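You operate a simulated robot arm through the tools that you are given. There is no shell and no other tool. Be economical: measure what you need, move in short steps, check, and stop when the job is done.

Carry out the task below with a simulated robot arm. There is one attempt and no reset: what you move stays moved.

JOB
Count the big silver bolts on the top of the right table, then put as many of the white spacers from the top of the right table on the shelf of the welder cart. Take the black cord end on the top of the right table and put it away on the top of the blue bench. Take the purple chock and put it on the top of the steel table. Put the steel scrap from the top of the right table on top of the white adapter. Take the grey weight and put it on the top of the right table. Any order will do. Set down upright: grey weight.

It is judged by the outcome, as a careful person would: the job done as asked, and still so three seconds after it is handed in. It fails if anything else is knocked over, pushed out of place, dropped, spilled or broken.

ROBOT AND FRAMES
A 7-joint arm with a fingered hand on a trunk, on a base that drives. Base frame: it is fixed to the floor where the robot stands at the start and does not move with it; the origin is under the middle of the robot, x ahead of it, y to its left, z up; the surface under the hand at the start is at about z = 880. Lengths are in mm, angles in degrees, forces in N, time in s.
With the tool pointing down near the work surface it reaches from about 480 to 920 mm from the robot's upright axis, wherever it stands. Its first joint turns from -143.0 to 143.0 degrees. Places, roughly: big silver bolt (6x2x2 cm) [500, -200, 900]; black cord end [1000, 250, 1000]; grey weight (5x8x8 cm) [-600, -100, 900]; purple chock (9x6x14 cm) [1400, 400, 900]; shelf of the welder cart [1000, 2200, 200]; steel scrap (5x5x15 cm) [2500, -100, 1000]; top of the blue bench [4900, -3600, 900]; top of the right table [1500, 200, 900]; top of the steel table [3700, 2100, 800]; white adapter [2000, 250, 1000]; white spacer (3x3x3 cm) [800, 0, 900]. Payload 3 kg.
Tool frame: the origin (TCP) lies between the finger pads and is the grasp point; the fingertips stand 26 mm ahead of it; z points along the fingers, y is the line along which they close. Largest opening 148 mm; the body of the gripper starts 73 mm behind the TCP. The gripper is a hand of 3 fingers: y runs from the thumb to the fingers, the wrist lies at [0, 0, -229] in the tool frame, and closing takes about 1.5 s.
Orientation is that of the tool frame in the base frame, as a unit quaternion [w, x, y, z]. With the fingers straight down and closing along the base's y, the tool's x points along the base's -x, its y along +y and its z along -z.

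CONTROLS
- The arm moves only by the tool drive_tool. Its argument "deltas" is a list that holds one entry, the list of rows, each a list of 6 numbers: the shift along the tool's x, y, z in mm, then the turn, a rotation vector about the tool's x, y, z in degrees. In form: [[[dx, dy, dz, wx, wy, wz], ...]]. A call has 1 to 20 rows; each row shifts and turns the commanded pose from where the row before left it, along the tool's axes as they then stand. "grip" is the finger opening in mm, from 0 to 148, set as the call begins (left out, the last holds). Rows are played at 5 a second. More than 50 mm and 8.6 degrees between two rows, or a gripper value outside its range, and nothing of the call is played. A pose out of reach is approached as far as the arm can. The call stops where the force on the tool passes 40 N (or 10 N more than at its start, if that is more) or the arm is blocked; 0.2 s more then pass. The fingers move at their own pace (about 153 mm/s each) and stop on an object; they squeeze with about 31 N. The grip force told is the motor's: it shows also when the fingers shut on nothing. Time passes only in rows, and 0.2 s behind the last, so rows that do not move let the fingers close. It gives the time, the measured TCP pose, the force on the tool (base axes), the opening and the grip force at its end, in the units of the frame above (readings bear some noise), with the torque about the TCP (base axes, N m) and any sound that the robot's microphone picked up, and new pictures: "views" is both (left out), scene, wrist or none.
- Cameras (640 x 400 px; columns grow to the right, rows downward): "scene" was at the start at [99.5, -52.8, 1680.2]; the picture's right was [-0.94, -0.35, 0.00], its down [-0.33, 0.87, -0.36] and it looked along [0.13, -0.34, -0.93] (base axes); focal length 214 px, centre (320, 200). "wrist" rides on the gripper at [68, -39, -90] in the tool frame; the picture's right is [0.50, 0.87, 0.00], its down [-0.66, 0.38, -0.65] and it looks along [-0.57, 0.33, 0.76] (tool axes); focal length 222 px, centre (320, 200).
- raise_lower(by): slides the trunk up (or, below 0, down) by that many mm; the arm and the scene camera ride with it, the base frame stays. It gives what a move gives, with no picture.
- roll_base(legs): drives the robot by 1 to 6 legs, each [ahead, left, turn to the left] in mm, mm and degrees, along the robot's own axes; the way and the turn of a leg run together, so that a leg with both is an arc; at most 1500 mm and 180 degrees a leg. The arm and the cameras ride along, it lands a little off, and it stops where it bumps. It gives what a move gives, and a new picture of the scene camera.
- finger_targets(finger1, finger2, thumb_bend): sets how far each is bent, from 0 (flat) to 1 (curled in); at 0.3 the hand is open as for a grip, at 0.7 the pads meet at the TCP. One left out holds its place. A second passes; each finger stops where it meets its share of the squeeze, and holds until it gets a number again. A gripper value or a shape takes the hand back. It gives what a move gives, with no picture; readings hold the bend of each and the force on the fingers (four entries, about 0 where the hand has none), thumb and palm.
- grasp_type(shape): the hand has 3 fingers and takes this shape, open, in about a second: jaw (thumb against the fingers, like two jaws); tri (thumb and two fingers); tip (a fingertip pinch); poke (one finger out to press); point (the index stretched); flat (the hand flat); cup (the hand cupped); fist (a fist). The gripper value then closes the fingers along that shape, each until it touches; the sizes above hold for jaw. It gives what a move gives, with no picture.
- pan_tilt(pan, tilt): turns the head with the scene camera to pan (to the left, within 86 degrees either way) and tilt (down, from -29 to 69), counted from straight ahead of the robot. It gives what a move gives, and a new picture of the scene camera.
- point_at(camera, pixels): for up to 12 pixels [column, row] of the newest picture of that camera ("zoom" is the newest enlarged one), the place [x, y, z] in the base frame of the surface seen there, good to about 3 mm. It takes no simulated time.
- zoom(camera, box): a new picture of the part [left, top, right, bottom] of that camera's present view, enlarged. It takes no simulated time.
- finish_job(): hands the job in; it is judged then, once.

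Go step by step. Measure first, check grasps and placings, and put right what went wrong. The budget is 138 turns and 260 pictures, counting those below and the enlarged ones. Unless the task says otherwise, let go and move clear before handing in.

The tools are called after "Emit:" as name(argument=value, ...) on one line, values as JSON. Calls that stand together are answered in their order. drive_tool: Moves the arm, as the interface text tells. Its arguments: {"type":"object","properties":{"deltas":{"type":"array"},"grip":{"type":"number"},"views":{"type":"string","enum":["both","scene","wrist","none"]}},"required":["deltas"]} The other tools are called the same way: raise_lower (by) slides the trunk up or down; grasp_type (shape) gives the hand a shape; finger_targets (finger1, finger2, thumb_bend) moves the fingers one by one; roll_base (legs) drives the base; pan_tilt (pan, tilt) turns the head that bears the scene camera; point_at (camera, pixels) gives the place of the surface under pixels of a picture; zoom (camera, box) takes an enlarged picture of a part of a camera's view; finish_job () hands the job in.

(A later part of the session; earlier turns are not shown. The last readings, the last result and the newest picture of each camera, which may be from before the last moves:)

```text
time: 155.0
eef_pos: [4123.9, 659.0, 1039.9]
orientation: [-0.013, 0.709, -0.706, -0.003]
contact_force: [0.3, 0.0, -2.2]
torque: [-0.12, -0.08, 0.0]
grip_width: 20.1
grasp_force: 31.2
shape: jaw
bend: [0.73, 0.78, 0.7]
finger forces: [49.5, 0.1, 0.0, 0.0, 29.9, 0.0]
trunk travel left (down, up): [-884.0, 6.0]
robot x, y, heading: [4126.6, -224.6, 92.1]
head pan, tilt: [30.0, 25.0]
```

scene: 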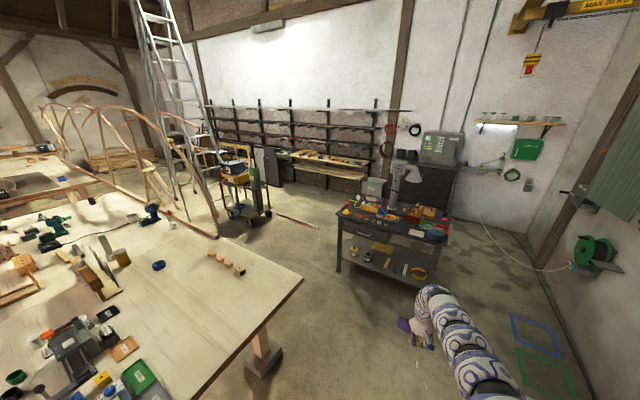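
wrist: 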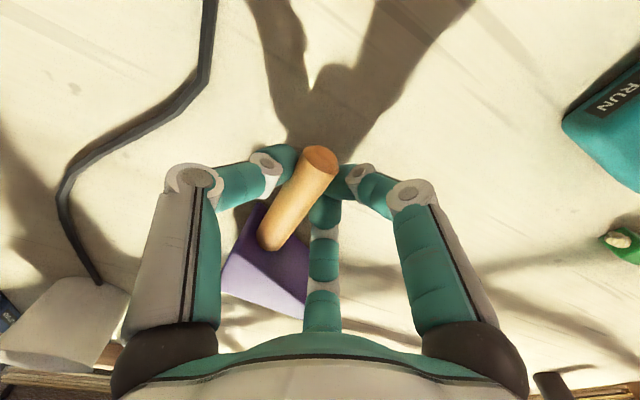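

The way is clear: steel table at (395,215), cart at (245,195). Zoom and measure.

Emit:
zoom(camera="scene", box=[330, 175, 458, 275])

Emit:
point_at(camera="zoom", pixels=[[35, 195], [505, 300], [110, 115], [590, 235], [420, 260], [540, 270], [300, 225], [250, 190]])

Emit:
zoom(camera="scene", box=[200, 140, 300, 230])

Emit:
point_at(camera="zoom", pixels=[[240, 440], [470, 330], [290, 300], [345, 300], [400, 260], [420, 300], [200, 280], [300, 340], [250, 140]])

```text
4.00 times, centred on (394, 225) of scene
```

zoom: 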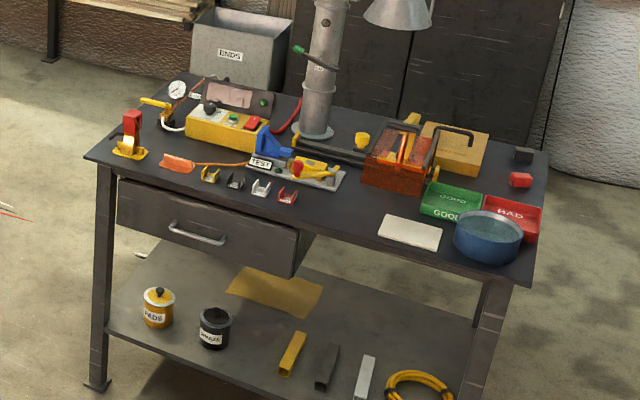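

```text
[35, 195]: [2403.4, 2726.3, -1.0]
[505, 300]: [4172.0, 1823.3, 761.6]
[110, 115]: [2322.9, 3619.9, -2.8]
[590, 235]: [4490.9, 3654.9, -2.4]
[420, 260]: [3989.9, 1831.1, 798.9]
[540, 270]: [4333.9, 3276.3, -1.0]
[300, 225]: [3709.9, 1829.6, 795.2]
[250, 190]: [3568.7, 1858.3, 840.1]
```

```text
4.44 times, centred on (250, 185) of scene
```

zoom: 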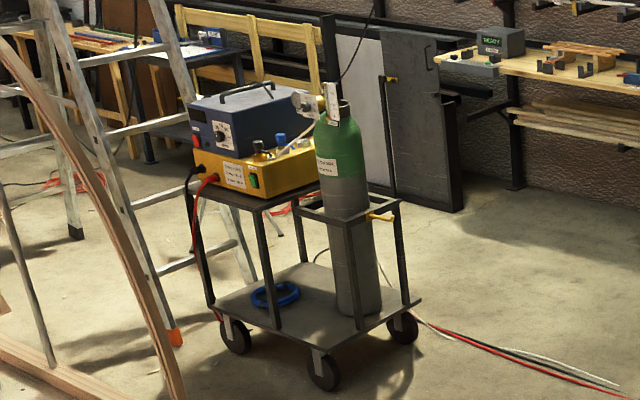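

```text
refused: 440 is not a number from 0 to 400
```

The front edge of the steel table is at y≈1825 (x 3250–4200). Approach to (3800,800) so the hand stops short of it, and look down.

Emit:
roll_base(legs=[[1020, 320, -1.5]])

Emit:
pan_tilt(pan=0, tilt=50)

Emit:
zoom(camera="scene", box=[180, 40, 500, 200])

```text
time: 160.5
eef_pos: [3795.2, 1672.5, 1039.5]
orientation: [0.011, -0.702, 0.712, 0.003]
contact_force: [0.6, 0.6, -1.4]
torque: [-0.16, -0.12, -0.03]
grip_width: 19.9
grasp_force: 31.7
shape: jaw
bend: [0.73, 0.78, 0.7]
finger forces: [49.3, 0.0, 0.1, 0.1, 29.9, 0.0]
trunk travel left (down, up): [-884.0, 6.0]
robot x, y, heading: [3783.3, 793.8, 90.7]
head pan, tilt: [30.0, 25.0]
```

scene: 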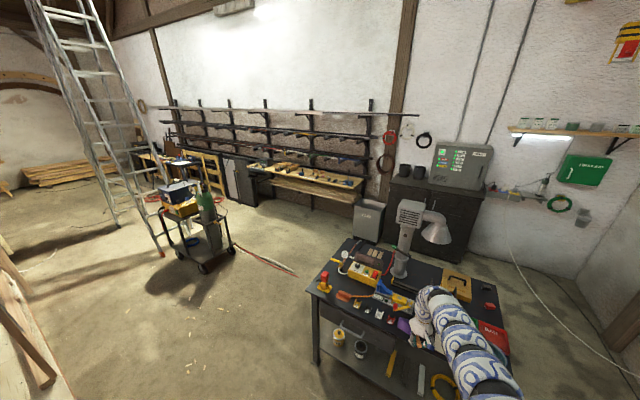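

```text
time: 161.4
eef_pos: [3795.1, 1673.6, 1040.7]
orientation: [0.011, -0.702, 0.712, 0.003]
contact_force: [0.3, -1.0, -1.5]
torque: [-0.1, -0.05, -0.02]
grip_width: 20.3
grasp_force: 31.2
shape: jaw
bend: [0.73, 0.78, 0.7]
finger forces: [49.5, 0.0, 0.1, 0.0, 29.9, 0.1]
trunk travel left (down, up): [-884.0, 6.0]
robot x, y, heading: [3781.1, 792.7, 90.7]
head pan, tilt: [0.0, 50.0]
```

scene: 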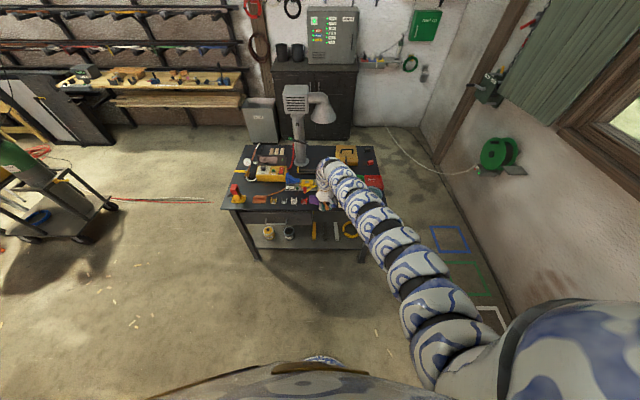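

```text
2.00 times, centred on (340, 120) of scene
```

zoom: 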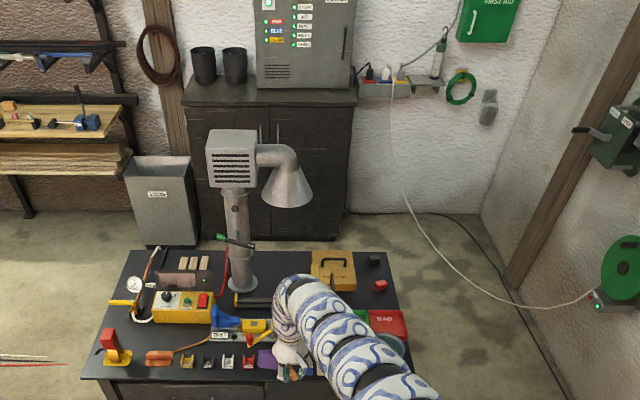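

Check the front strip of the table via the wrist camera.

Emit:
zoom(camera="wrist", box=[0, 0, 640, 400])

Emit:
point_at(camera="zoom", pixels=[[420, 200], [460, 250], [540, 300], [110, 250], [200, 300], [300, 330], [380, 280], [250, 60]])

Emit:
zoom(camera="scene", box=[220, 140, 400, 240])

```text
1.00 times, centred on (320, 200) of wrist (not enlarged: the box is as wide or as high as the picture)
```

zoom: 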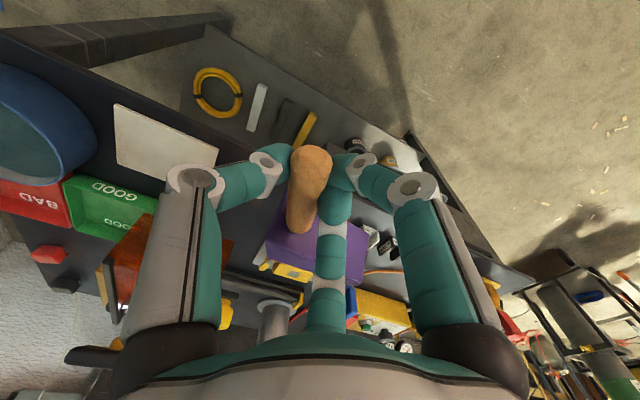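

```text
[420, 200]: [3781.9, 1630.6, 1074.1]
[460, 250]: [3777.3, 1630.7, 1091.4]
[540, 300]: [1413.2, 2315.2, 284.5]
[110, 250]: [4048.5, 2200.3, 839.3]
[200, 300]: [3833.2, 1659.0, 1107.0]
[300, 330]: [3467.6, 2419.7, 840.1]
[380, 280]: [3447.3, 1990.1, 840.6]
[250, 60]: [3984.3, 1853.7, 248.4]
```

```text
3.56 times, centred on (310, 190) of scene
```

zoom: 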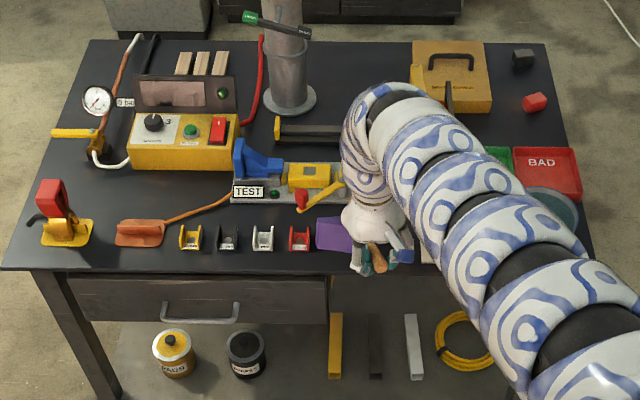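

Emit:
point_at(camera="zoom", pixels=[[312, 245], [335, 200], [428, 255], [300, 268], [330, 170], [420, 268], [264, 250]])

Emit:
zoom(camera="wrist", box=[60, 60, 380, 260])

Emit:
point_at(camera="zoom", pixels=[[300, 180], [110, 100], [115, 220], [300, 230], [420, 350], [330, 390], [480, 230], [530, 270], [630, 330]])

```text
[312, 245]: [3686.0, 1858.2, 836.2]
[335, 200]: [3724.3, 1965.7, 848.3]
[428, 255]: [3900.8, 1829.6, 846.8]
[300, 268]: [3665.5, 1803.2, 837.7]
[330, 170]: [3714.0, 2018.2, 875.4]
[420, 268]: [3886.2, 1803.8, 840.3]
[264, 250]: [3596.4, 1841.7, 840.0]
```

```text
2.00 times, centred on (220, 160) of wrist
```

zoom: 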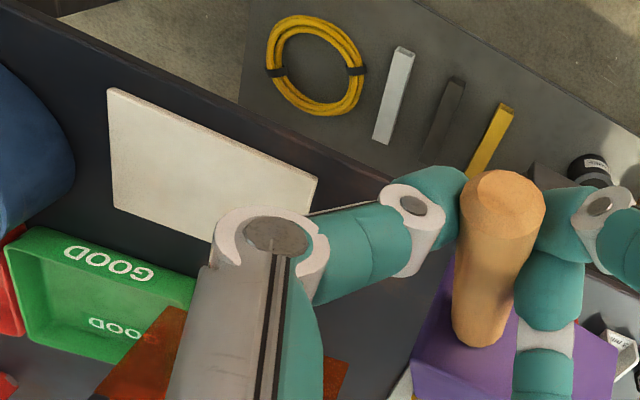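

```text
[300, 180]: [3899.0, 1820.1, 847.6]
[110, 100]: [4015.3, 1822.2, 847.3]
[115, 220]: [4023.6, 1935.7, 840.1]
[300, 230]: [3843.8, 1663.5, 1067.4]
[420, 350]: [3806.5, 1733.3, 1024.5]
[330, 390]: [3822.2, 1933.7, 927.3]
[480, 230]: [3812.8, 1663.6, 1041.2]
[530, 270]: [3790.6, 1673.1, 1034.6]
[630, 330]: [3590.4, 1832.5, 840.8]
```

Free patch: x 3695–3890, y 1805–1940, table z=840. Drive forward 128 mm so the TCP is at ~(3790,1800), then lower with the trunk.

Emit:
roll_base(legs=[[130, 5, 0]])

Emit:
raise_lower(by=-130)

Emit:
zoom(camera="scene", box=[220, 100, 400, 260])

```text
time: 162.7
eef_pos: [3789.2, 1804.9, 1039.0]
orientation: [0.011, -0.701, 0.713, 0.002]
contact_force: [0.0, 0.2, -1.8]
torque: [-0.14, -0.05, -0.01]
grip_width: 20.3
grasp_force: 31.1
shape: jaw
bend: [0.73, 0.78, 0.7]
finger forces: [49.4, 0.1, 0.1, 0.1, 29.8, 0.0]
trunk travel left (down, up): [-884.0, 6.0]
robot x, y, heading: [3775.9, 924.9, 90.7]
head pan, tilt: [0.0, 50.0]
```

scene: 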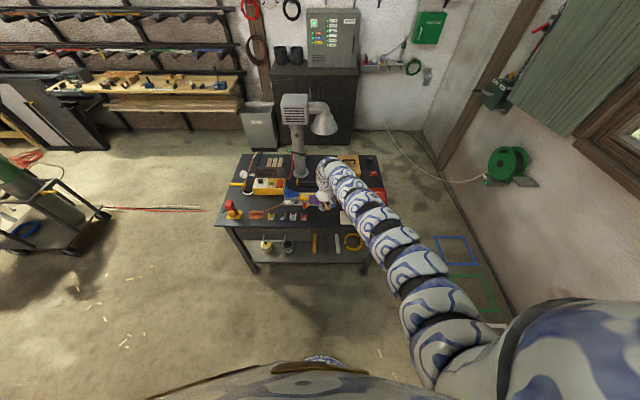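

```text
time: 164.3
eef_pos: [3789.6, 1803.8, 909.5]
orientation: [0.011, -0.701, 0.713, 0.002]
contact_force: [-0.6, 0.1, -0.9]
torque: [-0.03, -0.08, 0.06]
grip_width: 19.9
grasp_force: 31.1
shape: jaw
bend: [0.73, 0.78, 0.7]
finger forces: [50.2, 0.1, 0.1, 0.1, 29.9, 0.0]
trunk travel left (down, up): [-754.0, 136.0]
robot x, y, heading: [3772.7, 927.1, 90.7]
head pan, tilt: [0.0, 50.0]
```

```text
2.50 times, centred on (310, 180) of scene
```

zoom: 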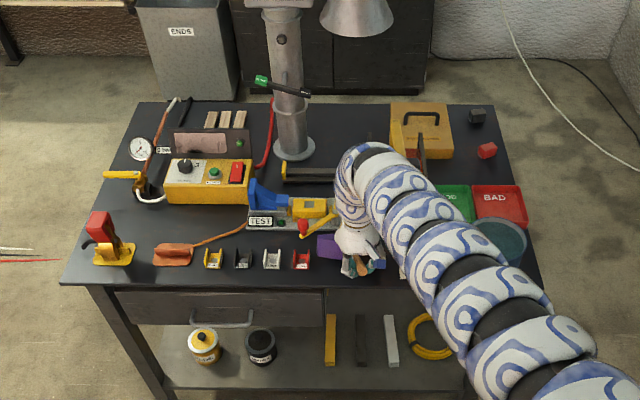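

Emit:
raise_lower(by=-18)

Emit:
zoom(camera="wrist", box=[0, 0, 640, 400])

```text
time: 164.9
eef_pos: [3789.6, 1803.5, 891.9]
orientation: [0.012, -0.702, 0.712, 0.003]
contact_force: [0.1, -0.3, -0.3]
torque: [0.08, -0.03, 0.01]
grip_width: 19.9
grasp_force: 30.9
shape: jaw
bend: [0.73, 0.78, 0.7]
finger forces: [51.5, 0.1, 0.1, 0.0, 29.9, 0.0]
trunk travel left (down, up): [-736.0, 154.0]
robot x, y, heading: [3777.8, 924.5, 90.8]
head pan, tilt: [0.0, 50.0]
```

```text
1.00 times, centred on (320, 200) of wrist (not enlarged: the box is as wide or as high as the picture)
```

zoom: 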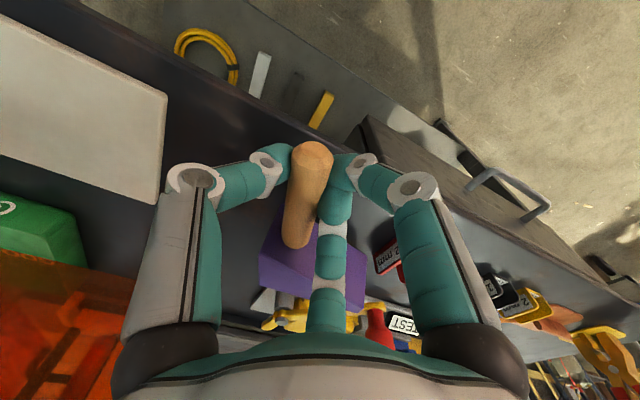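

Emit:
raise_lower(by=-9)

Emit:
drive_tool(deltas=[[[0, 0, 0, 0, 0, 0], [0, 0, 0, 0, 0, 0], [0, 0, 0, 0, 0, 0], [0, 0, 0, 0, 0, 0]]], grip=60, views="wrist")

```text
time: 165.5
eef_pos: [3789.7, 1803.3, 884.2]
orientation: [0.012, -0.701, 0.713, 0.003]
contact_force: [0.6, -0.8, 0.4]
torque: [0.09, -0.01, 0.02]
grip_width: 20.1
grasp_force: 31.3
shape: jaw
bend: [0.73, 0.78, 0.7]
finger forces: [51.7, 0.1, 0.1, 0.1, 29.7, 0.0]
trunk travel left (down, up): [-727.0, 163.0]
robot x, y, heading: [3777.0, 922.1, 90.5]
head pan, tilt: [0.0, 50.0]
```

```text
time: 166.5
eef_pos: [3790.3, 1804.4, 882.3]
orientation: [0.011, -0.702, 0.712, 0.002]
contact_force: [0.0, -0.5, 0.4]
torque: [0.01, 0.01, 0.03]
grip_width: 59.4
grasp_force: 0.1
shape: jaw
bend: [0.77, 0.77, 0.7]
finger forces: [0.0, 0.0, 0.1, 0.0, 0.0, 0.0]
trunk travel left (down, up): [-727.0, 163.0]
robot x, y, heading: [3773.6, 923.8, 90.4]
head pan, tilt: [0.0, 50.0]
```

wrist: 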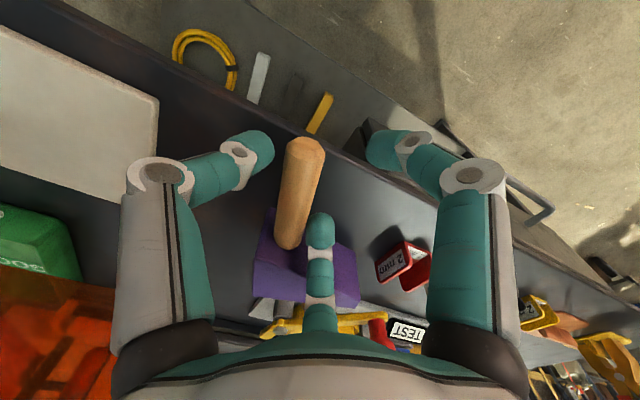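

Released and lying flat. Raise the trunk clear and check.

Emit:
raise_lower(by=160)

Emit:
zoom(camera="wrist", box=[100, 0, 540, 320])

Emit:
point_at(camera="zoom", pixels=[[300, 200], [290, 270], [330, 290]])

```text
time: 168.4
eef_pos: [3789.5, 1804.2, 1043.7]
orientation: [0.012, -0.701, 0.713, 0.002]
contact_force: [-0.5, -0.4, 0.0]
torque: [0.0, 0.0, 0.01]
grip_width: 59.9
grasp_force: 0.0
shape: jaw
bend: [0.77, 0.77, 0.7]
finger forces: [0.0, 0.0, 0.1, 0.0, 0.0, 0.0]
trunk travel left (down, up): [-887.0, 3.0]
robot x, y, heading: [3774.3, 920.8, 90.6]
head pan, tilt: [0.0, 50.0]
```

```text
1.25 times, centred on (320, 160) of wrist
```

zoom: 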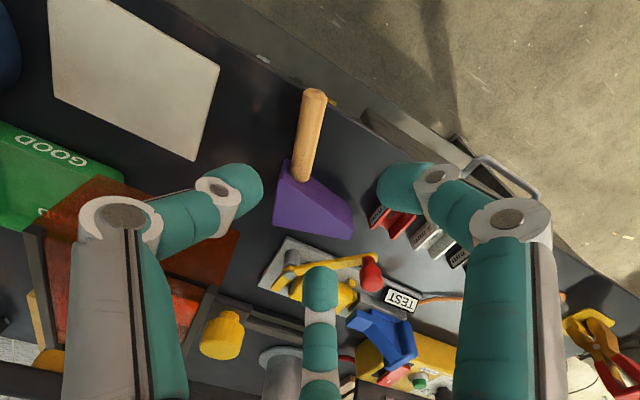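

```text
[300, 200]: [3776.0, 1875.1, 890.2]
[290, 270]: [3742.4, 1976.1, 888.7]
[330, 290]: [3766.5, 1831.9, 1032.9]
```

The chock lies safely on the steel table. Return to the right table's near half (stand ~(830,-690)) the same way.

Emit:
roll_base(legs=[[-900, -370, 0], [-1180, 0, 0], [0, 1500, 0], [0, 1500, 0], [0, 320, 0], [470, 0, 0]])

```text
time: 197.3
eef_pos: [845.7, 164.5, 1042.5]
orientation: [0.011, -0.7, 0.714, 0.002]
contact_force: [-0.5, -0.7, 0.3]
torque: [0.02, -0.04, -0.01]
grip_width: 59.8
grasp_force: 0.0
shape: jaw
bend: [0.77, 0.77, 0.7]
finger forces: [0.1, 0.0, 0.0, 0.0, 0.0, 0.0]
trunk travel left (down, up): [-887.0, 3.0]
robot x, y, heading: [825.2, -715.9, 90.6]
head pan, tilt: [0.0, 50.0]
```

scene: 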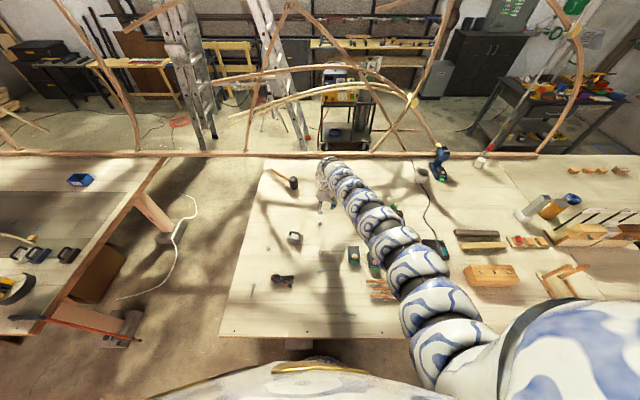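

The hand is near the spacer at (811,147). Look with the wrist camera.

Emit:
zoom(camera="wrist", box=[0, 0, 640, 400])

```text
1.00 times, centred on (320, 200) of wrist (not enlarged: the box is as wide or as high as the picture)
```

zoom: 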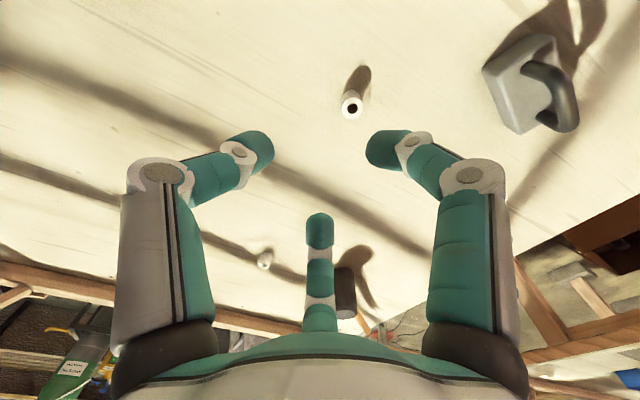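

Emit:
point_at(camera="zoom", pixels=[[352, 105], [343, 100], [360, 103], [350, 97], [354, 117], [264, 260]])

```text
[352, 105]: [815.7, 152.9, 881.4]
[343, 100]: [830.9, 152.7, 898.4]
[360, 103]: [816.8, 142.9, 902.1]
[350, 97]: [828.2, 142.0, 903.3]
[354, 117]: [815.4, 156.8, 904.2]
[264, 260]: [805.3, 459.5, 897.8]
```

Spacer centre ≈ (820,150), top 904. Align above it, then lower with the trunk to TCP z≈910.

Emit:
drive_tool(deltas=[[[7, 13, 0, 0, 0, 0], [7.5, 12.5, 0, 0, 0, 0], [0, 0, 0, 0, 0, 0]]], grip=75, views="none")

Emit:
raise_lower(by=-100)

Emit:
zoom(camera="wrist", box=[160, 60, 480, 260])

Emit:
point_at(camera="zoom", pixels=[[320, 175], [330, 190], [310, 200], [345, 200], [325, 215], [320, 150]])

```text
time: 198.1
eef_pos: [820.9, 151.1, 1042.3]
orientation: [0.011, -0.7, 0.714, 0.002]
contact_force: [0.1, 0.2, -0.3]
torque: [0.02, 0.01, 0.02]
grip_width: 74.8
grasp_force: 0.1
shape: jaw
bend: [0.36, 0.36, 0.7]
finger forces: [0.0, 0.1, 0.1, 0.1, 0.1, 0.0]
trunk travel left (down, up): [-887.0, 3.0]
robot x, y, heading: [828.1, -711.9, 90.7]
head pan, tilt: [0.0, 50.0]
```

```text
time: 199.4
eef_pos: [820.0, 150.7, 941.6]
orientation: [0.011, -0.7, 0.714, 0.003]
contact_force: [0.0, 0.5, 0.6]
torque: [0.02, 0.03, -0.01]
grip_width: 74.7
grasp_force: 0.1
shape: jaw
bend: [0.36, 0.36, 0.7]
finger forces: [0.0, 0.1, 0.1, 0.0, 0.0, 0.0]
trunk travel left (down, up): [-787.0, 103.0]
robot x, y, heading: [829.0, -718.8, 90.7]
head pan, tilt: [0.0, 50.0]
```

```text
2.00 times, centred on (320, 160) of wrist
```

zoom: 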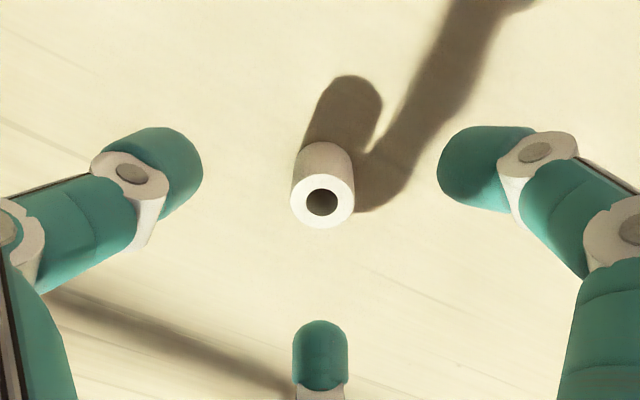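

```text
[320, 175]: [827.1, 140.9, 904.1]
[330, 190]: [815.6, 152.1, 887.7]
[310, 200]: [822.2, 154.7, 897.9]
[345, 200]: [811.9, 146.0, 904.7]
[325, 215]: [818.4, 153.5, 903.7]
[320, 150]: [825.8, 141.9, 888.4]
```

Centred. Down 32 mm, close, lift.

Emit:
raise_lower(by=-32)

Emit:
drive_tool(deltas=[[[0, 0, 0, 0, 0, 0], [0, 0, 0, 0, 0, 0], [0, 0, 0, 0, 0, 0], [0, 0, 0, 0, 0, 0], [0, 0, 0, 0, 0, 0], [0, 0, 0, 0, 0, 0], [0, 0, 0, 0, 0, 0], [0, 0, 0, 0, 0, 0]]], grip=0, views="none")

Emit:
raise_lower(by=130)

Emit:
zoom(camera="wrist", box=[0, 0, 640, 400])

```text
time: 200.2
eef_pos: [819.9, 150.5, 910.9]
orientation: [0.012, -0.7, 0.714, 0.002]
contact_force: [0.2, -0.4, -0.4]
torque: [-0.02, 0.02, -0.01]
grip_width: 74.1
grasp_force: 0.1
shape: jaw
bend: [0.36, 0.36, 0.7]
finger forces: [0.0, 0.0, 0.0, 0.0, 0.1, 0.0]
trunk travel left (down, up): [-755.0, 135.0]
robot x, y, heading: [831.3, -714.1, 90.7]
head pan, tilt: [0.0, 50.0]
```

```text
time: 202.0
eef_pos: [819.2, 150.6, 910.9]
orientation: [0.011, -0.7, 0.714, 0.002]
contact_force: [-1.0, 0.0, -0.3]
torque: [-0.02, 0.01, -0.01]
grip_width: 16.0
grasp_force: 31.0
shape: jaw
bend: [0.74, 0.74, 0.7]
finger forces: [27.5, 26.8, 0.0, 0.1, 27.3, 0.0]
trunk travel left (down, up): [-755.0, 135.0]
robot x, y, heading: [828.6, -715.5, 90.6]
head pan, tilt: [0.0, 50.0]
```

```text
time: 203.5
eef_pos: [820.4, 151.2, 1039.9]
orientation: [0.012, -0.7, 0.714, 0.002]
contact_force: [-1.0, 0.3, -0.2]
torque: [0.01, 0.0, 0.05]
grip_width: 16.0
grasp_force: 30.7
shape: jaw
bend: [0.74, 0.74, 0.7]
finger forces: [27.5, 26.9, 0.0, 0.0, 27.3, 0.1]
trunk travel left (down, up): [-885.0, 5.0]
robot x, y, heading: [827.3, -715.0, 90.4]
head pan, tilt: [0.0, 50.0]
```

```text
1.00 times, centred on (320, 200) of wrist (not enlarged: the box is as wide or as high as the picture)
```

zoom: 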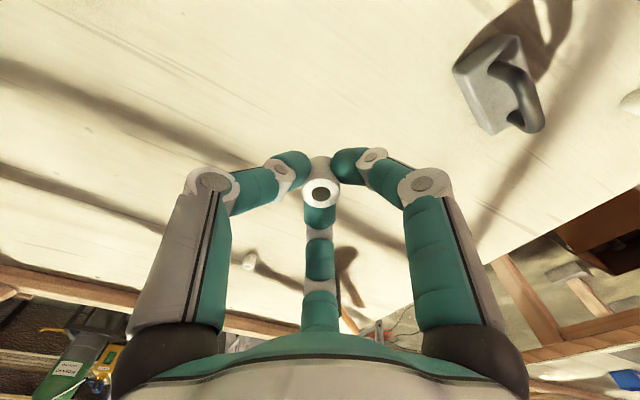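

Spacer held. Drive around the far end to the gap near the cart and look at it closely.

Emit:
roll_base(legs=[[-450, 0, 0], [0, -1500, 0], [0, -1500, 0], [0, -320, 0], [1500, 0, 0]])

Emit:
roll_base(legs=[[0, 0, 90], [445, -815, 0], [1000, -150, 0]])

Emit:
zoom(camera="scene", box=[160, 0, 480, 200])

```text
time: 229.1
eef_pos: [4083.4, 1242.9, 1040.6]
orientation: [-0.012, 0.709, -0.705, -0.003]
contact_force: [-1.3, -0.5, 0.2]
torque: [0.03, -0.02, 0.01]
grip_width: 15.9
grasp_force: 30.9
shape: jaw
bend: [0.74, 0.74, 0.7]
finger forces: [27.4, 26.9, 0.0, 0.1, 27.3, 0.1]
trunk travel left (down, up): [-885.0, 5.0]
robot x, y, heading: [4116.5, 380.9, 91.9]
head pan, tilt: [0.0, 50.0]
```

scene: 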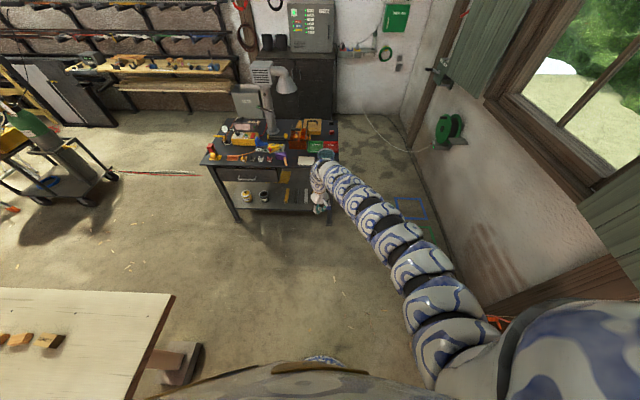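

```text
time: 242.5
eef_pos: [1799.8, 1335.7, 1040.4]
orientation: [-0.006, 1.0, -0.014, -0.009]
contact_force: [-0.9, 0.7, 0.2]
torque: [0.03, 0.0, -0.03]
grip_width: 15.9
grasp_force: 30.8
shape: jaw
bend: [0.74, 0.74, 0.7]
finger forces: [27.2, 27.0, 0.0, 0.1, 27.1, 0.0]
trunk travel left (down, up): [-885.0, 5.0]
robot x, y, heading: [2664.8, 1336.3, 180.0]
head pan, tilt: [0.0, 50.0]
```

scene: 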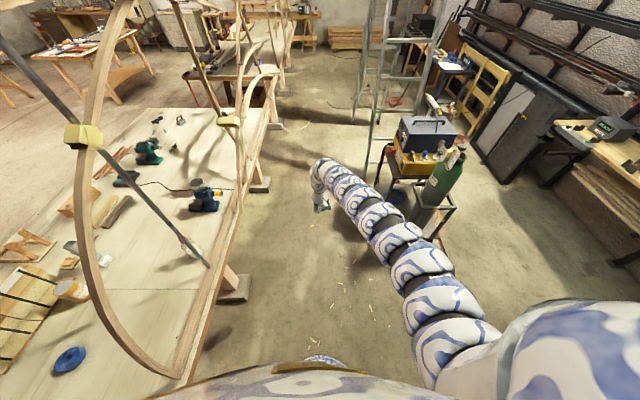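

```text
2.00 times, centred on (320, 100) of scene
```

zoom: 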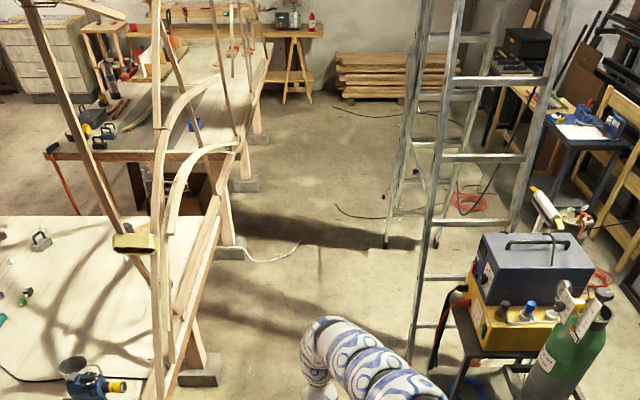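

Aisle is ample. Move over to y≈2350 (facing −x) so the cart is visible left of my arm.

Emit:
roll_base(legs=[[0, -950, 0]])

Emit:
zoom(camera="scene", box=[180, 60, 340, 220])

```text
time: 247.5
eef_pos: [1799.5, 2282.1, 1039.7]
orientation: [-0.006, 1.0, -0.013, -0.01]
contact_force: [-1.0, 0.3, -0.4]
torque: [-0.03, 0.03, -0.02]
grip_width: 15.9
grasp_force: 31.0
shape: jaw
bend: [0.74, 0.74, 0.7]
finger forces: [27.2, 27.0, 0.1, 0.0, 27.2, 0.1]
trunk travel left (down, up): [-885.0, 5.0]
robot x, y, heading: [2662.1, 2280.1, 179.9]
head pan, tilt: [0.0, 50.0]
```

scene: 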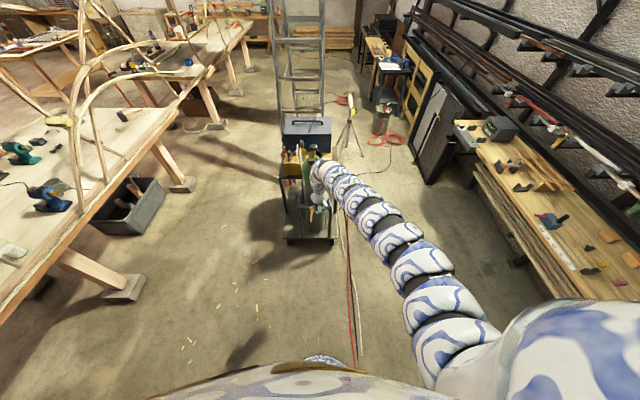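

```text
2.50 times, centred on (260, 140) of scene
```

zoom: 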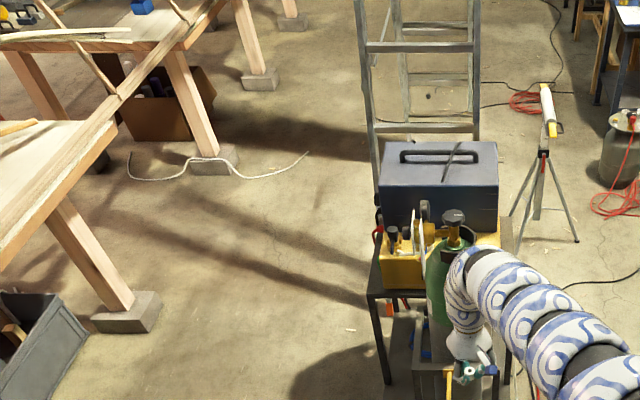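

The cart's open long side faces −y; I'll work from the aisle (heading 90), with trunk low and the arm retracted. First go back to the aisle, turn, and lower.

Emit:
roll_base(legs=[[0, 1010, 0], [0, 0, -90]])

Emit:
raise_lower(by=-560)

Emit:
drive_tool(deltas=[[[0, 0, 40, 0, 0, 0], [0, 0, 40, 0, 0, 0], [0, 0, 40, 0, 0, 0], [40, 0, 20, 0, 0, 0], [40, 0, 0, 0, 0, 0], [40, 0, 0, 0, 0, 0], [40, 0, 0, 0, 0, 0], [40, 0, 0, 0, 0, 0], [40, 0, 0, 0, 0, 0], [20, 0, 0, 0, 0, 0]]], views="none")

```text
time: 256.6
eef_pos: [2674.1, 2124.3, 1040.7]
orientation: [0.011, -0.693, 0.721, 0.002]
contact_force: [-1.3, -0.5, -0.2]
torque: [-0.03, 0.0, 0.01]
grip_width: 15.6
grasp_force: 30.5
shape: jaw
bend: [0.74, 0.74, 0.7]
finger forces: [26.6, 27.0, 0.0, 0.1, 27.1, 0.0]
trunk travel left (down, up): [-885.0, 5.0]
robot x, y, heading: [2666.7, 1258.0, 89.2]
head pan, tilt: [0.0, 50.0]
```

scene: 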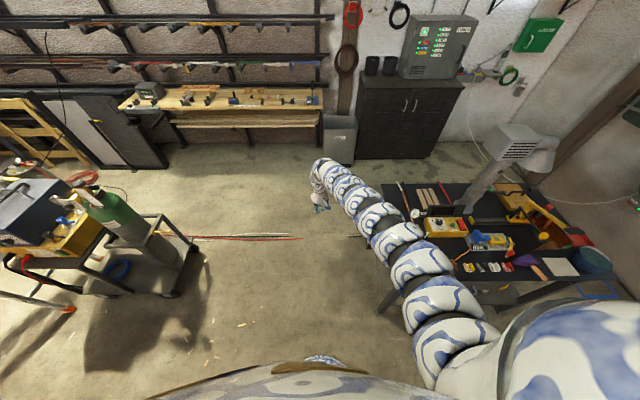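

```text
refused: -560 is not a number from -400 to 400
```

```text
time: 258.8
eef_pos: [2660.9, 1871.9, 932.4]
orientation: [0.011, -0.692, 0.721, 0.001]
contact_force: [0.6, -0.2, -0.2]
torque: [-0.01, 0.06, 0.01]
grip_width: 15.3
grasp_force: 30.9
shape: jaw
bend: [0.74, 0.74, 0.69]
finger forces: [27.1, 27.1, 0.0, 0.0, 26.2, 0.0]
out of reach, approached as far as the arm can: row 2, 3, 9, 10
trunk travel left (down, up): [-885.0, 5.0]
robot x, y, heading: [2661.3, 1258.5, 89.3]
head pan, tilt: [0.0, 50.0]
```

Arm is retracted to r≈613. Measure the cart from this view, then lower the trunk in two steps.

Emit:
zoom(camera="scene", box=[0, 160, 220, 330])

Emit:
point_at(camera="zoom", pixels=[[330, 300], [400, 330], [510, 370], [300, 330], [250, 320], [480, 180], [300, 235], [140, 290], [520, 340], [380, 370], [430, 300], [240, 290]])

Emit:
raise_lower(by=-400)

Emit:
raise_lower(by=-190)

```text
2.35 times, centred on (110, 245) of scene
```

zoom: 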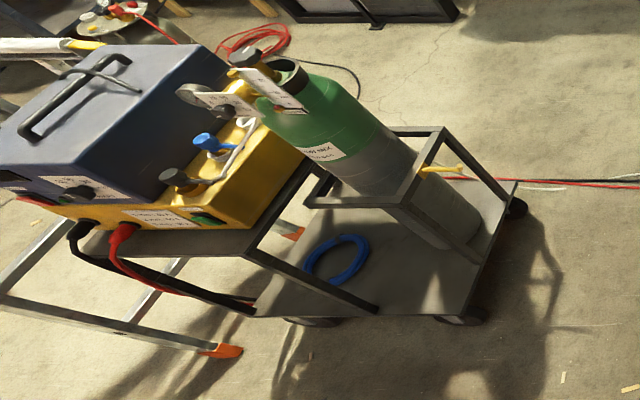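

```text
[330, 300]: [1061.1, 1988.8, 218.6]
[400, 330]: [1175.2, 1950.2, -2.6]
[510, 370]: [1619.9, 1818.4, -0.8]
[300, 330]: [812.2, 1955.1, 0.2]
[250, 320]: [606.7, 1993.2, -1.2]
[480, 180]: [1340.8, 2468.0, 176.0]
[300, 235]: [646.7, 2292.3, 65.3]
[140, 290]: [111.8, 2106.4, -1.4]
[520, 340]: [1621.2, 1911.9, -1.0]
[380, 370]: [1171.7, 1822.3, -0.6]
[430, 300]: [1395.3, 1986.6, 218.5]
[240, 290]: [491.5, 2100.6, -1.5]
```

```text
time: 262.6
eef_pos: [2659.7, 1872.5, 531.4]
orientation: [0.011, -0.693, 0.72, 0.001]
contact_force: [0.5, 0.6, -0.4]
torque: [-0.05, -0.05, 0.02]
grip_width: 15.4
grasp_force: 31.1
shape: jaw
bend: [0.74, 0.74, 0.69]
finger forces: [27.1, 27.2, 0.0, 0.0, 26.0, 0.1]
trunk travel left (down, up): [-485.0, 405.0]
robot x, y, heading: [2663.4, 1255.1, 89.6]
head pan, tilt: [0.0, 50.0]
```

```text
time: 264.7
eef_pos: [2659.4, 1872.6, 342.6]
orientation: [0.011, -0.693, 0.72, 0.001]
contact_force: [-0.6, -1.4, -0.2]
torque: [-0.01, -0.02, 0.02]
grip_width: 15.2
grasp_force: 31.1
shape: jaw
bend: [0.74, 0.74, 0.69]
finger forces: [27.1, 27.2, 0.1, 0.0, 26.1, 0.0]
trunk travel left (down, up): [-295.0, 595.0]
robot x, y, heading: [2664.8, 1260.6, 89.3]
head pan, tilt: [0.0, 50.0]
```

Shelf is at z≈219 with its front strip free. Take a fresh look from the lowered head.

Emit:
pan_tilt(pan=55, tilt=25)

Emit:
zoom(camera="scene", box=[220, 80, 420, 280])

```text
time: 265.9
eef_pos: [2659.2, 1872.8, 342.8]
orientation: [0.011, -0.694, 0.72, 0.002]
contact_force: [1.1, 0.0, 0.0]
torque: [0.05, 0.01, 0.01]
grip_width: 15.3
grasp_force: 31.4
shape: jaw
bend: [0.74, 0.74, 0.69]
finger forces: [27.1, 27.2, 0.0, 0.0, 26.1, 0.0]
trunk travel left (down, up): [-295.0, 595.0]
robot x, y, heading: [2663.2, 1258.1, 89.5]
head pan, tilt: [55.0, 25.0]
```

scene: 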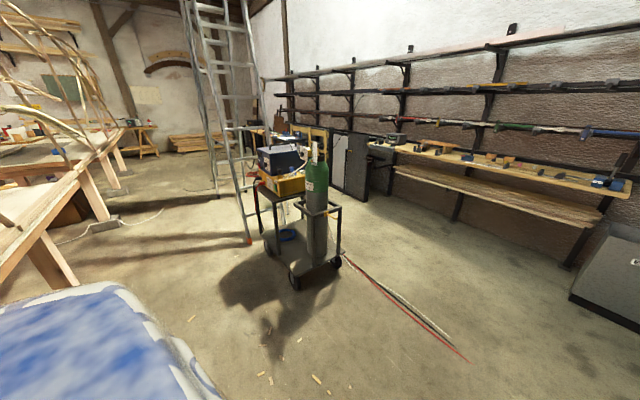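

```text
2.00 times, centred on (320, 180) of scene
```

zoom: 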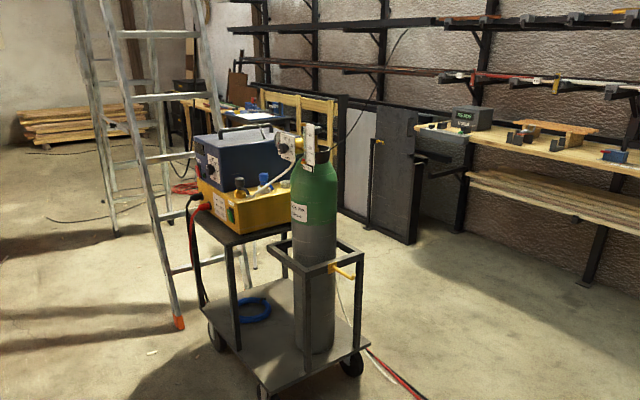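

Emit:
zoom(camera="scene", box=[245, 170, 357, 300])

Emit:
point_at(camera="zoom", pixels=[[215, 380], [270, 360], [295, 330], [300, 240], [60, 140], [50, 260], [200, 290], [130, 290], [170, 330], [390, 265], [225, 390], [330, 300]])

```text
3.08 times, centred on (301, 235) of scene
```

zoom: 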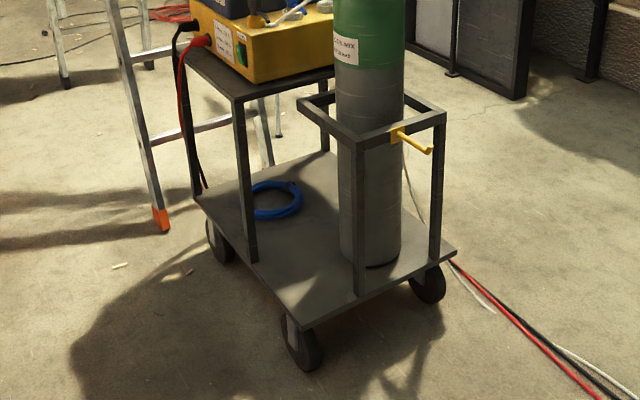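

```text
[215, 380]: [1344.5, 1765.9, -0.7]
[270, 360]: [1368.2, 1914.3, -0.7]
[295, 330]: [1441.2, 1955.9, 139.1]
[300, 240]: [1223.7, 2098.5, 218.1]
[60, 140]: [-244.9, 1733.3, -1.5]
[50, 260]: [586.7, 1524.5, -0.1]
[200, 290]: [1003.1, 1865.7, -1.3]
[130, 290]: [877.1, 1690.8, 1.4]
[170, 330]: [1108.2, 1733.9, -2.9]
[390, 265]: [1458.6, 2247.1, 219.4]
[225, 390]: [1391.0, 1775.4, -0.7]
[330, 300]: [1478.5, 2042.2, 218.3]
```

The front strip of shelf before the bottle holder is open from above. Measure post feet, rail and candidate spots.

Emit:
point_at(camera="zoom", pixels=[[358, 288], [251, 256], [285, 280], [310, 310], [275, 265], [320, 290], [302, 322], [345, 150], [303, 103], [240, 98], [440, 120], [320, 250]])

```text
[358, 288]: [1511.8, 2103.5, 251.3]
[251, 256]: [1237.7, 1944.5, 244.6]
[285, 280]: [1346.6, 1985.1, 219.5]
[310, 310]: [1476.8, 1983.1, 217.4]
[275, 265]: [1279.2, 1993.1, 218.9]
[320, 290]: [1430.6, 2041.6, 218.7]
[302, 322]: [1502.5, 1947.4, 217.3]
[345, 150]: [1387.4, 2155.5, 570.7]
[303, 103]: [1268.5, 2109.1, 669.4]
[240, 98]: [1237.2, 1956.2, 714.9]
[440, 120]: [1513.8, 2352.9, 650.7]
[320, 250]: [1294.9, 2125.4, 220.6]
```

The open area is x 1260–1510, y 1945–2095 — free from above. Drive along the aisle to x≈1404, then forward so the TCP is at about (1400,2010).

Emit:
roll_base(legs=[[0, 1262, 0.5], [136, 0, 0]])

Emit:
zoom(camera="wrist", box=[0, 0, 640, 400])

```text
time: 273.3
eef_pos: [1375.6, 2013.0, 342.9]
orientation: [0.011, -0.697, 0.717, 0.001]
contact_force: [-0.3, 0.3, 0.4]
torque: [-0.01, -0.01, -0.03]
grip_width: 15.3
grasp_force: 31.1
shape: jaw
bend: [0.74, 0.74, 0.69]
finger forces: [27.2, 27.2, 0.1, 0.1, 26.1, 0.0]
trunk travel left (down, up): [-295.0, 595.0]
robot x, y, heading: [1388.1, 1401.0, 90.3]
head pan, tilt: [55.0, 25.0]
```

scene: 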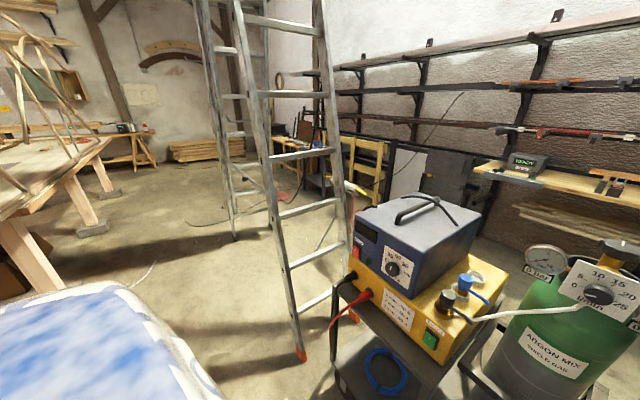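

```text
1.00 times, centred on (320, 200) of wrist (not enlarged: the box is as wide or as high as the picture)
```

zoom: 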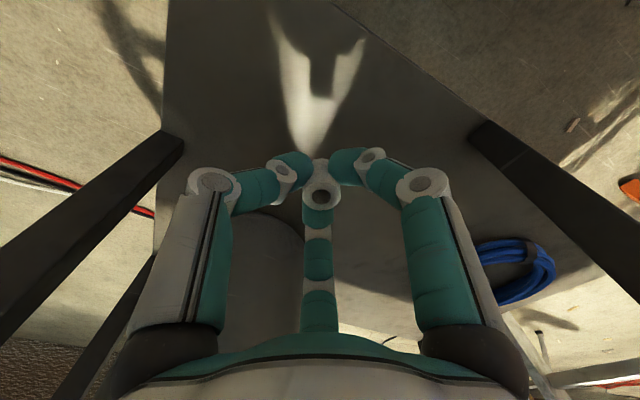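

Over the shelf at (1376,2013). Lower 85 mm, then the last bit, and release.

Emit:
raise_lower(by=-88)

Emit:
drive_tool(deltas=[[[0, 0, 1.5, 0, 0, 0], [0, 0, 1.5, 0, 0, 0], [0, 0, 1, 0, 0, 0]]], views="none")

```text
time: 274.5
eef_pos: [1375.9, 2013.4, 253.7]
orientation: [0.011, -0.697, 0.717, 0.001]
contact_force: [0.0, 0.5, -0.1]
torque: [-0.01, 0.05, 0.01]
grip_width: 15.1
grasp_force: 30.9
shape: jaw
bend: [0.74, 0.74, 0.69]
finger forces: [27.2, 27.3, 0.1, 0.0, 26.1, 0.0]
trunk travel left (down, up): [-207.0, 683.0]
robot x, y, heading: [1387.3, 1399.9, 89.8]
head pan, tilt: [55.0, 25.0]
```

```text
time: 275.3
eef_pos: [1375.9, 2013.0, 249.3]
orientation: [0.011, -0.697, 0.717, 0.001]
contact_force: [-0.5, -0.2, -0.6]
torque: [0.0, -0.04, -0.04]
grip_width: 15.2
grasp_force: 31.0
shape: jaw
bend: [0.74, 0.74, 0.69]
finger forces: [27.0, 27.2, 0.1, 0.1, 26.1, 0.0]
trunk travel left (down, up): [-207.0, 683.0]
robot x, y, heading: [1387.6, 1401.1, 89.9]
head pan, tilt: [55.0, 25.0]
```

Emit:
drive_tool(deltas=[[[0, 0, 1, 0, 0, 0], [0, 0, 1, 0, 0, 0]]], views="none")

Emit:
drive_tool(deltas=[[[0, 0, 0, 0, 0, 0], [0, 0, 0, 0, 0, 0], [0, 0, 0, 0, 0, 0]]], grip=60, views="wrist")

Emit:
raise_lower(by=120)

Emit:
zoom(camera="wrist", box=[160, 0, 480, 300])

```text
time: 275.9
eef_pos: [1375.4, 2013.8, 248.3]
orientation: [0.011, -0.697, 0.717, 0.002]
contact_force: [-0.1, -0.5, 9.5]
torque: [0.0, 0.03, 0.01]
grip_width: 15.5
grasp_force: 31.1
shape: jaw
bend: [0.74, 0.74, 0.69]
finger forces: [29.3, 28.7, 0.0, 0.0, 28.3, 0.1]
trunk travel left (down, up): [-207.0, 683.0]
robot x, y, heading: [1390.1, 1402.0, 90.1]
head pan, tilt: [55.0, 25.0]
```

```text
time: 276.7
eef_pos: [1376.1, 2013.4, 247.7]
orientation: [0.011, -0.697, 0.717, 0.001]
contact_force: [0.5, 0.4, 0.4]
torque: [-0.03, 0.02, -0.02]
grip_width: 59.5
grasp_force: 0.0
shape: jaw
bend: [0.77, 0.77, 0.7]
finger forces: [0.5, 0.1, 0.0, 0.1, 0.1, 0.1]
trunk travel left (down, up): [-207.0, 683.0]
robot x, y, heading: [1387.4, 1399.1, 90.2]
head pan, tilt: [55.0, 25.0]
```

wrist: 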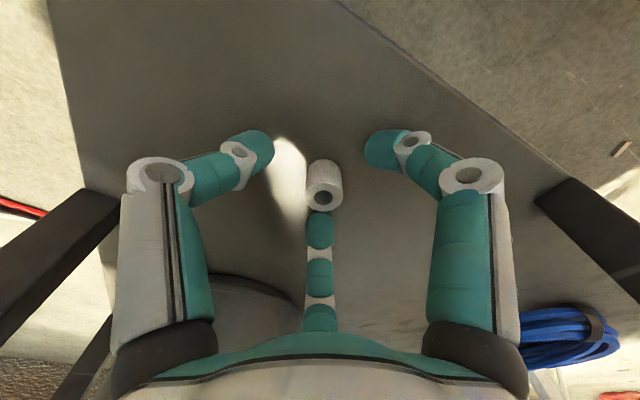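

```text
time: 278.2
eef_pos: [1375.8, 2012.7, 368.0]
orientation: [0.011, -0.697, 0.717, 0.001]
contact_force: [-0.1, -0.8, 0.1]
torque: [0.03, 0.0, -0.01]
grip_width: 59.8
grasp_force: 0.0
shape: jaw
bend: [0.77, 0.77, 0.7]
finger forces: [0.0, 0.1, 0.0, 0.0, 0.1, 0.0]
trunk travel left (down, up): [-327.0, 563.0]
robot x, y, heading: [1384.4, 1399.9, 89.9]
head pan, tilt: [55.0, 25.0]
```

```text
1.33 times, centred on (320, 150) of wrist
```

zoom: 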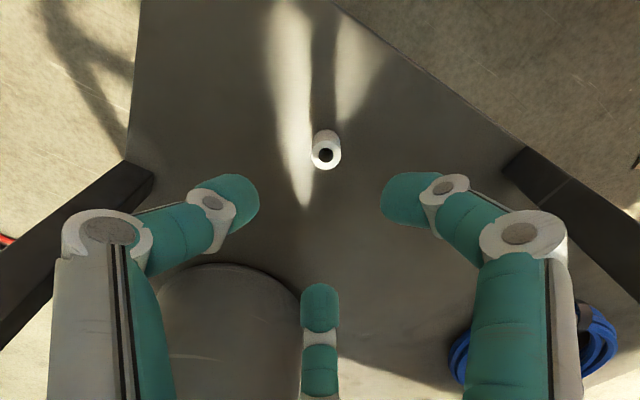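

Spacer 1 stands on the shelf. Retreat along the aisle and back around (arm swung to −x when passing the steel table).

Emit:
roll_base(legs=[[-140, 0, 0], [0, -1285, 0], [0, 0, 90], [-1000, 140, 0], [-445, 800, 0], [0, 0, -90]])

Emit:
raise_lower(by=400)

Emit:
raise_lower(by=155)

```text
time: 296.3
eef_pos: [3200.1, 838.8, 368.3]
orientation: [-0.008, 0.998, -0.069, -0.009]
contact_force: [-0.5, 0.3, -0.3]
torque: [-0.01, -0.02, 0.01]
grip_width: 59.7
grasp_force: 0.0
shape: jaw
bend: [0.77, 0.77, 0.7]
finger forces: [0.0, 0.1, 0.0, 0.0, 0.0, 0.0]
trunk travel left (down, up): [-327.0, 563.0]
robot x, y, heading: [3816.6, 787.9, 175.2]
head pan, tilt: [55.0, 25.0]
stopped in leg 5: the robot was blocked; the commanded pose is now the measured one
```

scene: 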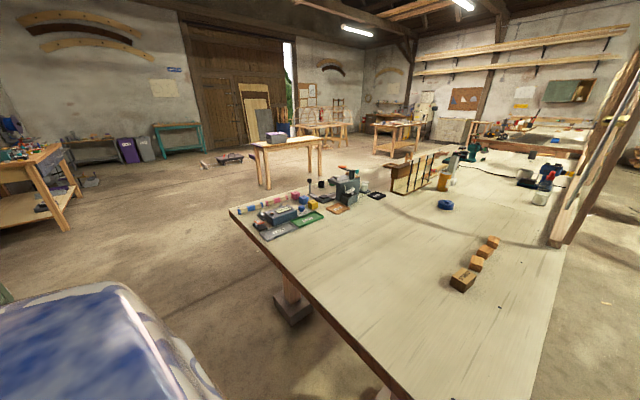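

```text
time: 300.4
eef_pos: [3220.8, 876.2, 450.1]
orientation: [-0.009, 0.987, -0.16, -0.024]
contact_force: [2.7, -3.1, 2.4]
torque: [0.24, 0.28, -0.01]
grip_width: 59.8
grasp_force: 0.1
shape: jaw
bend: [0.77, 0.77, 0.7]
finger forces: [0.1, 0.0, 0.1, 0.0, 0.1, 0.0]
trunk travel left (down, up): [-387.0, 503.0]
robot x, y, heading: [3821.6, 735.9, 169.2]
head pan, tilt: [55.0, 25.0]
stopped: the arm was blocked; the commanded pose is now the measured one
```

```text
time: 302.4
eef_pos: [3238.8, 859.3, 411.4]
orientation: [-0.007, 0.991, -0.135, 0.01]
contact_force: [-0.2, -0.4, 0.1]
torque: [0.02, 0.0, -0.01]
grip_width: 60.1
grasp_force: 0.0
shape: jaw
bend: [0.77, 0.77, 0.7]
finger forces: [0.1, 0.1, 0.0, 0.1, 0.0, 0.0]
trunk travel left (down, up): [-389.0, 501.0]
robot x, y, heading: [3818.4, 737.3, 168.8]
head pan, tilt: [55.0, 25.0]
stopped: the arm was blocked; the commanded pose is now the measured one
```

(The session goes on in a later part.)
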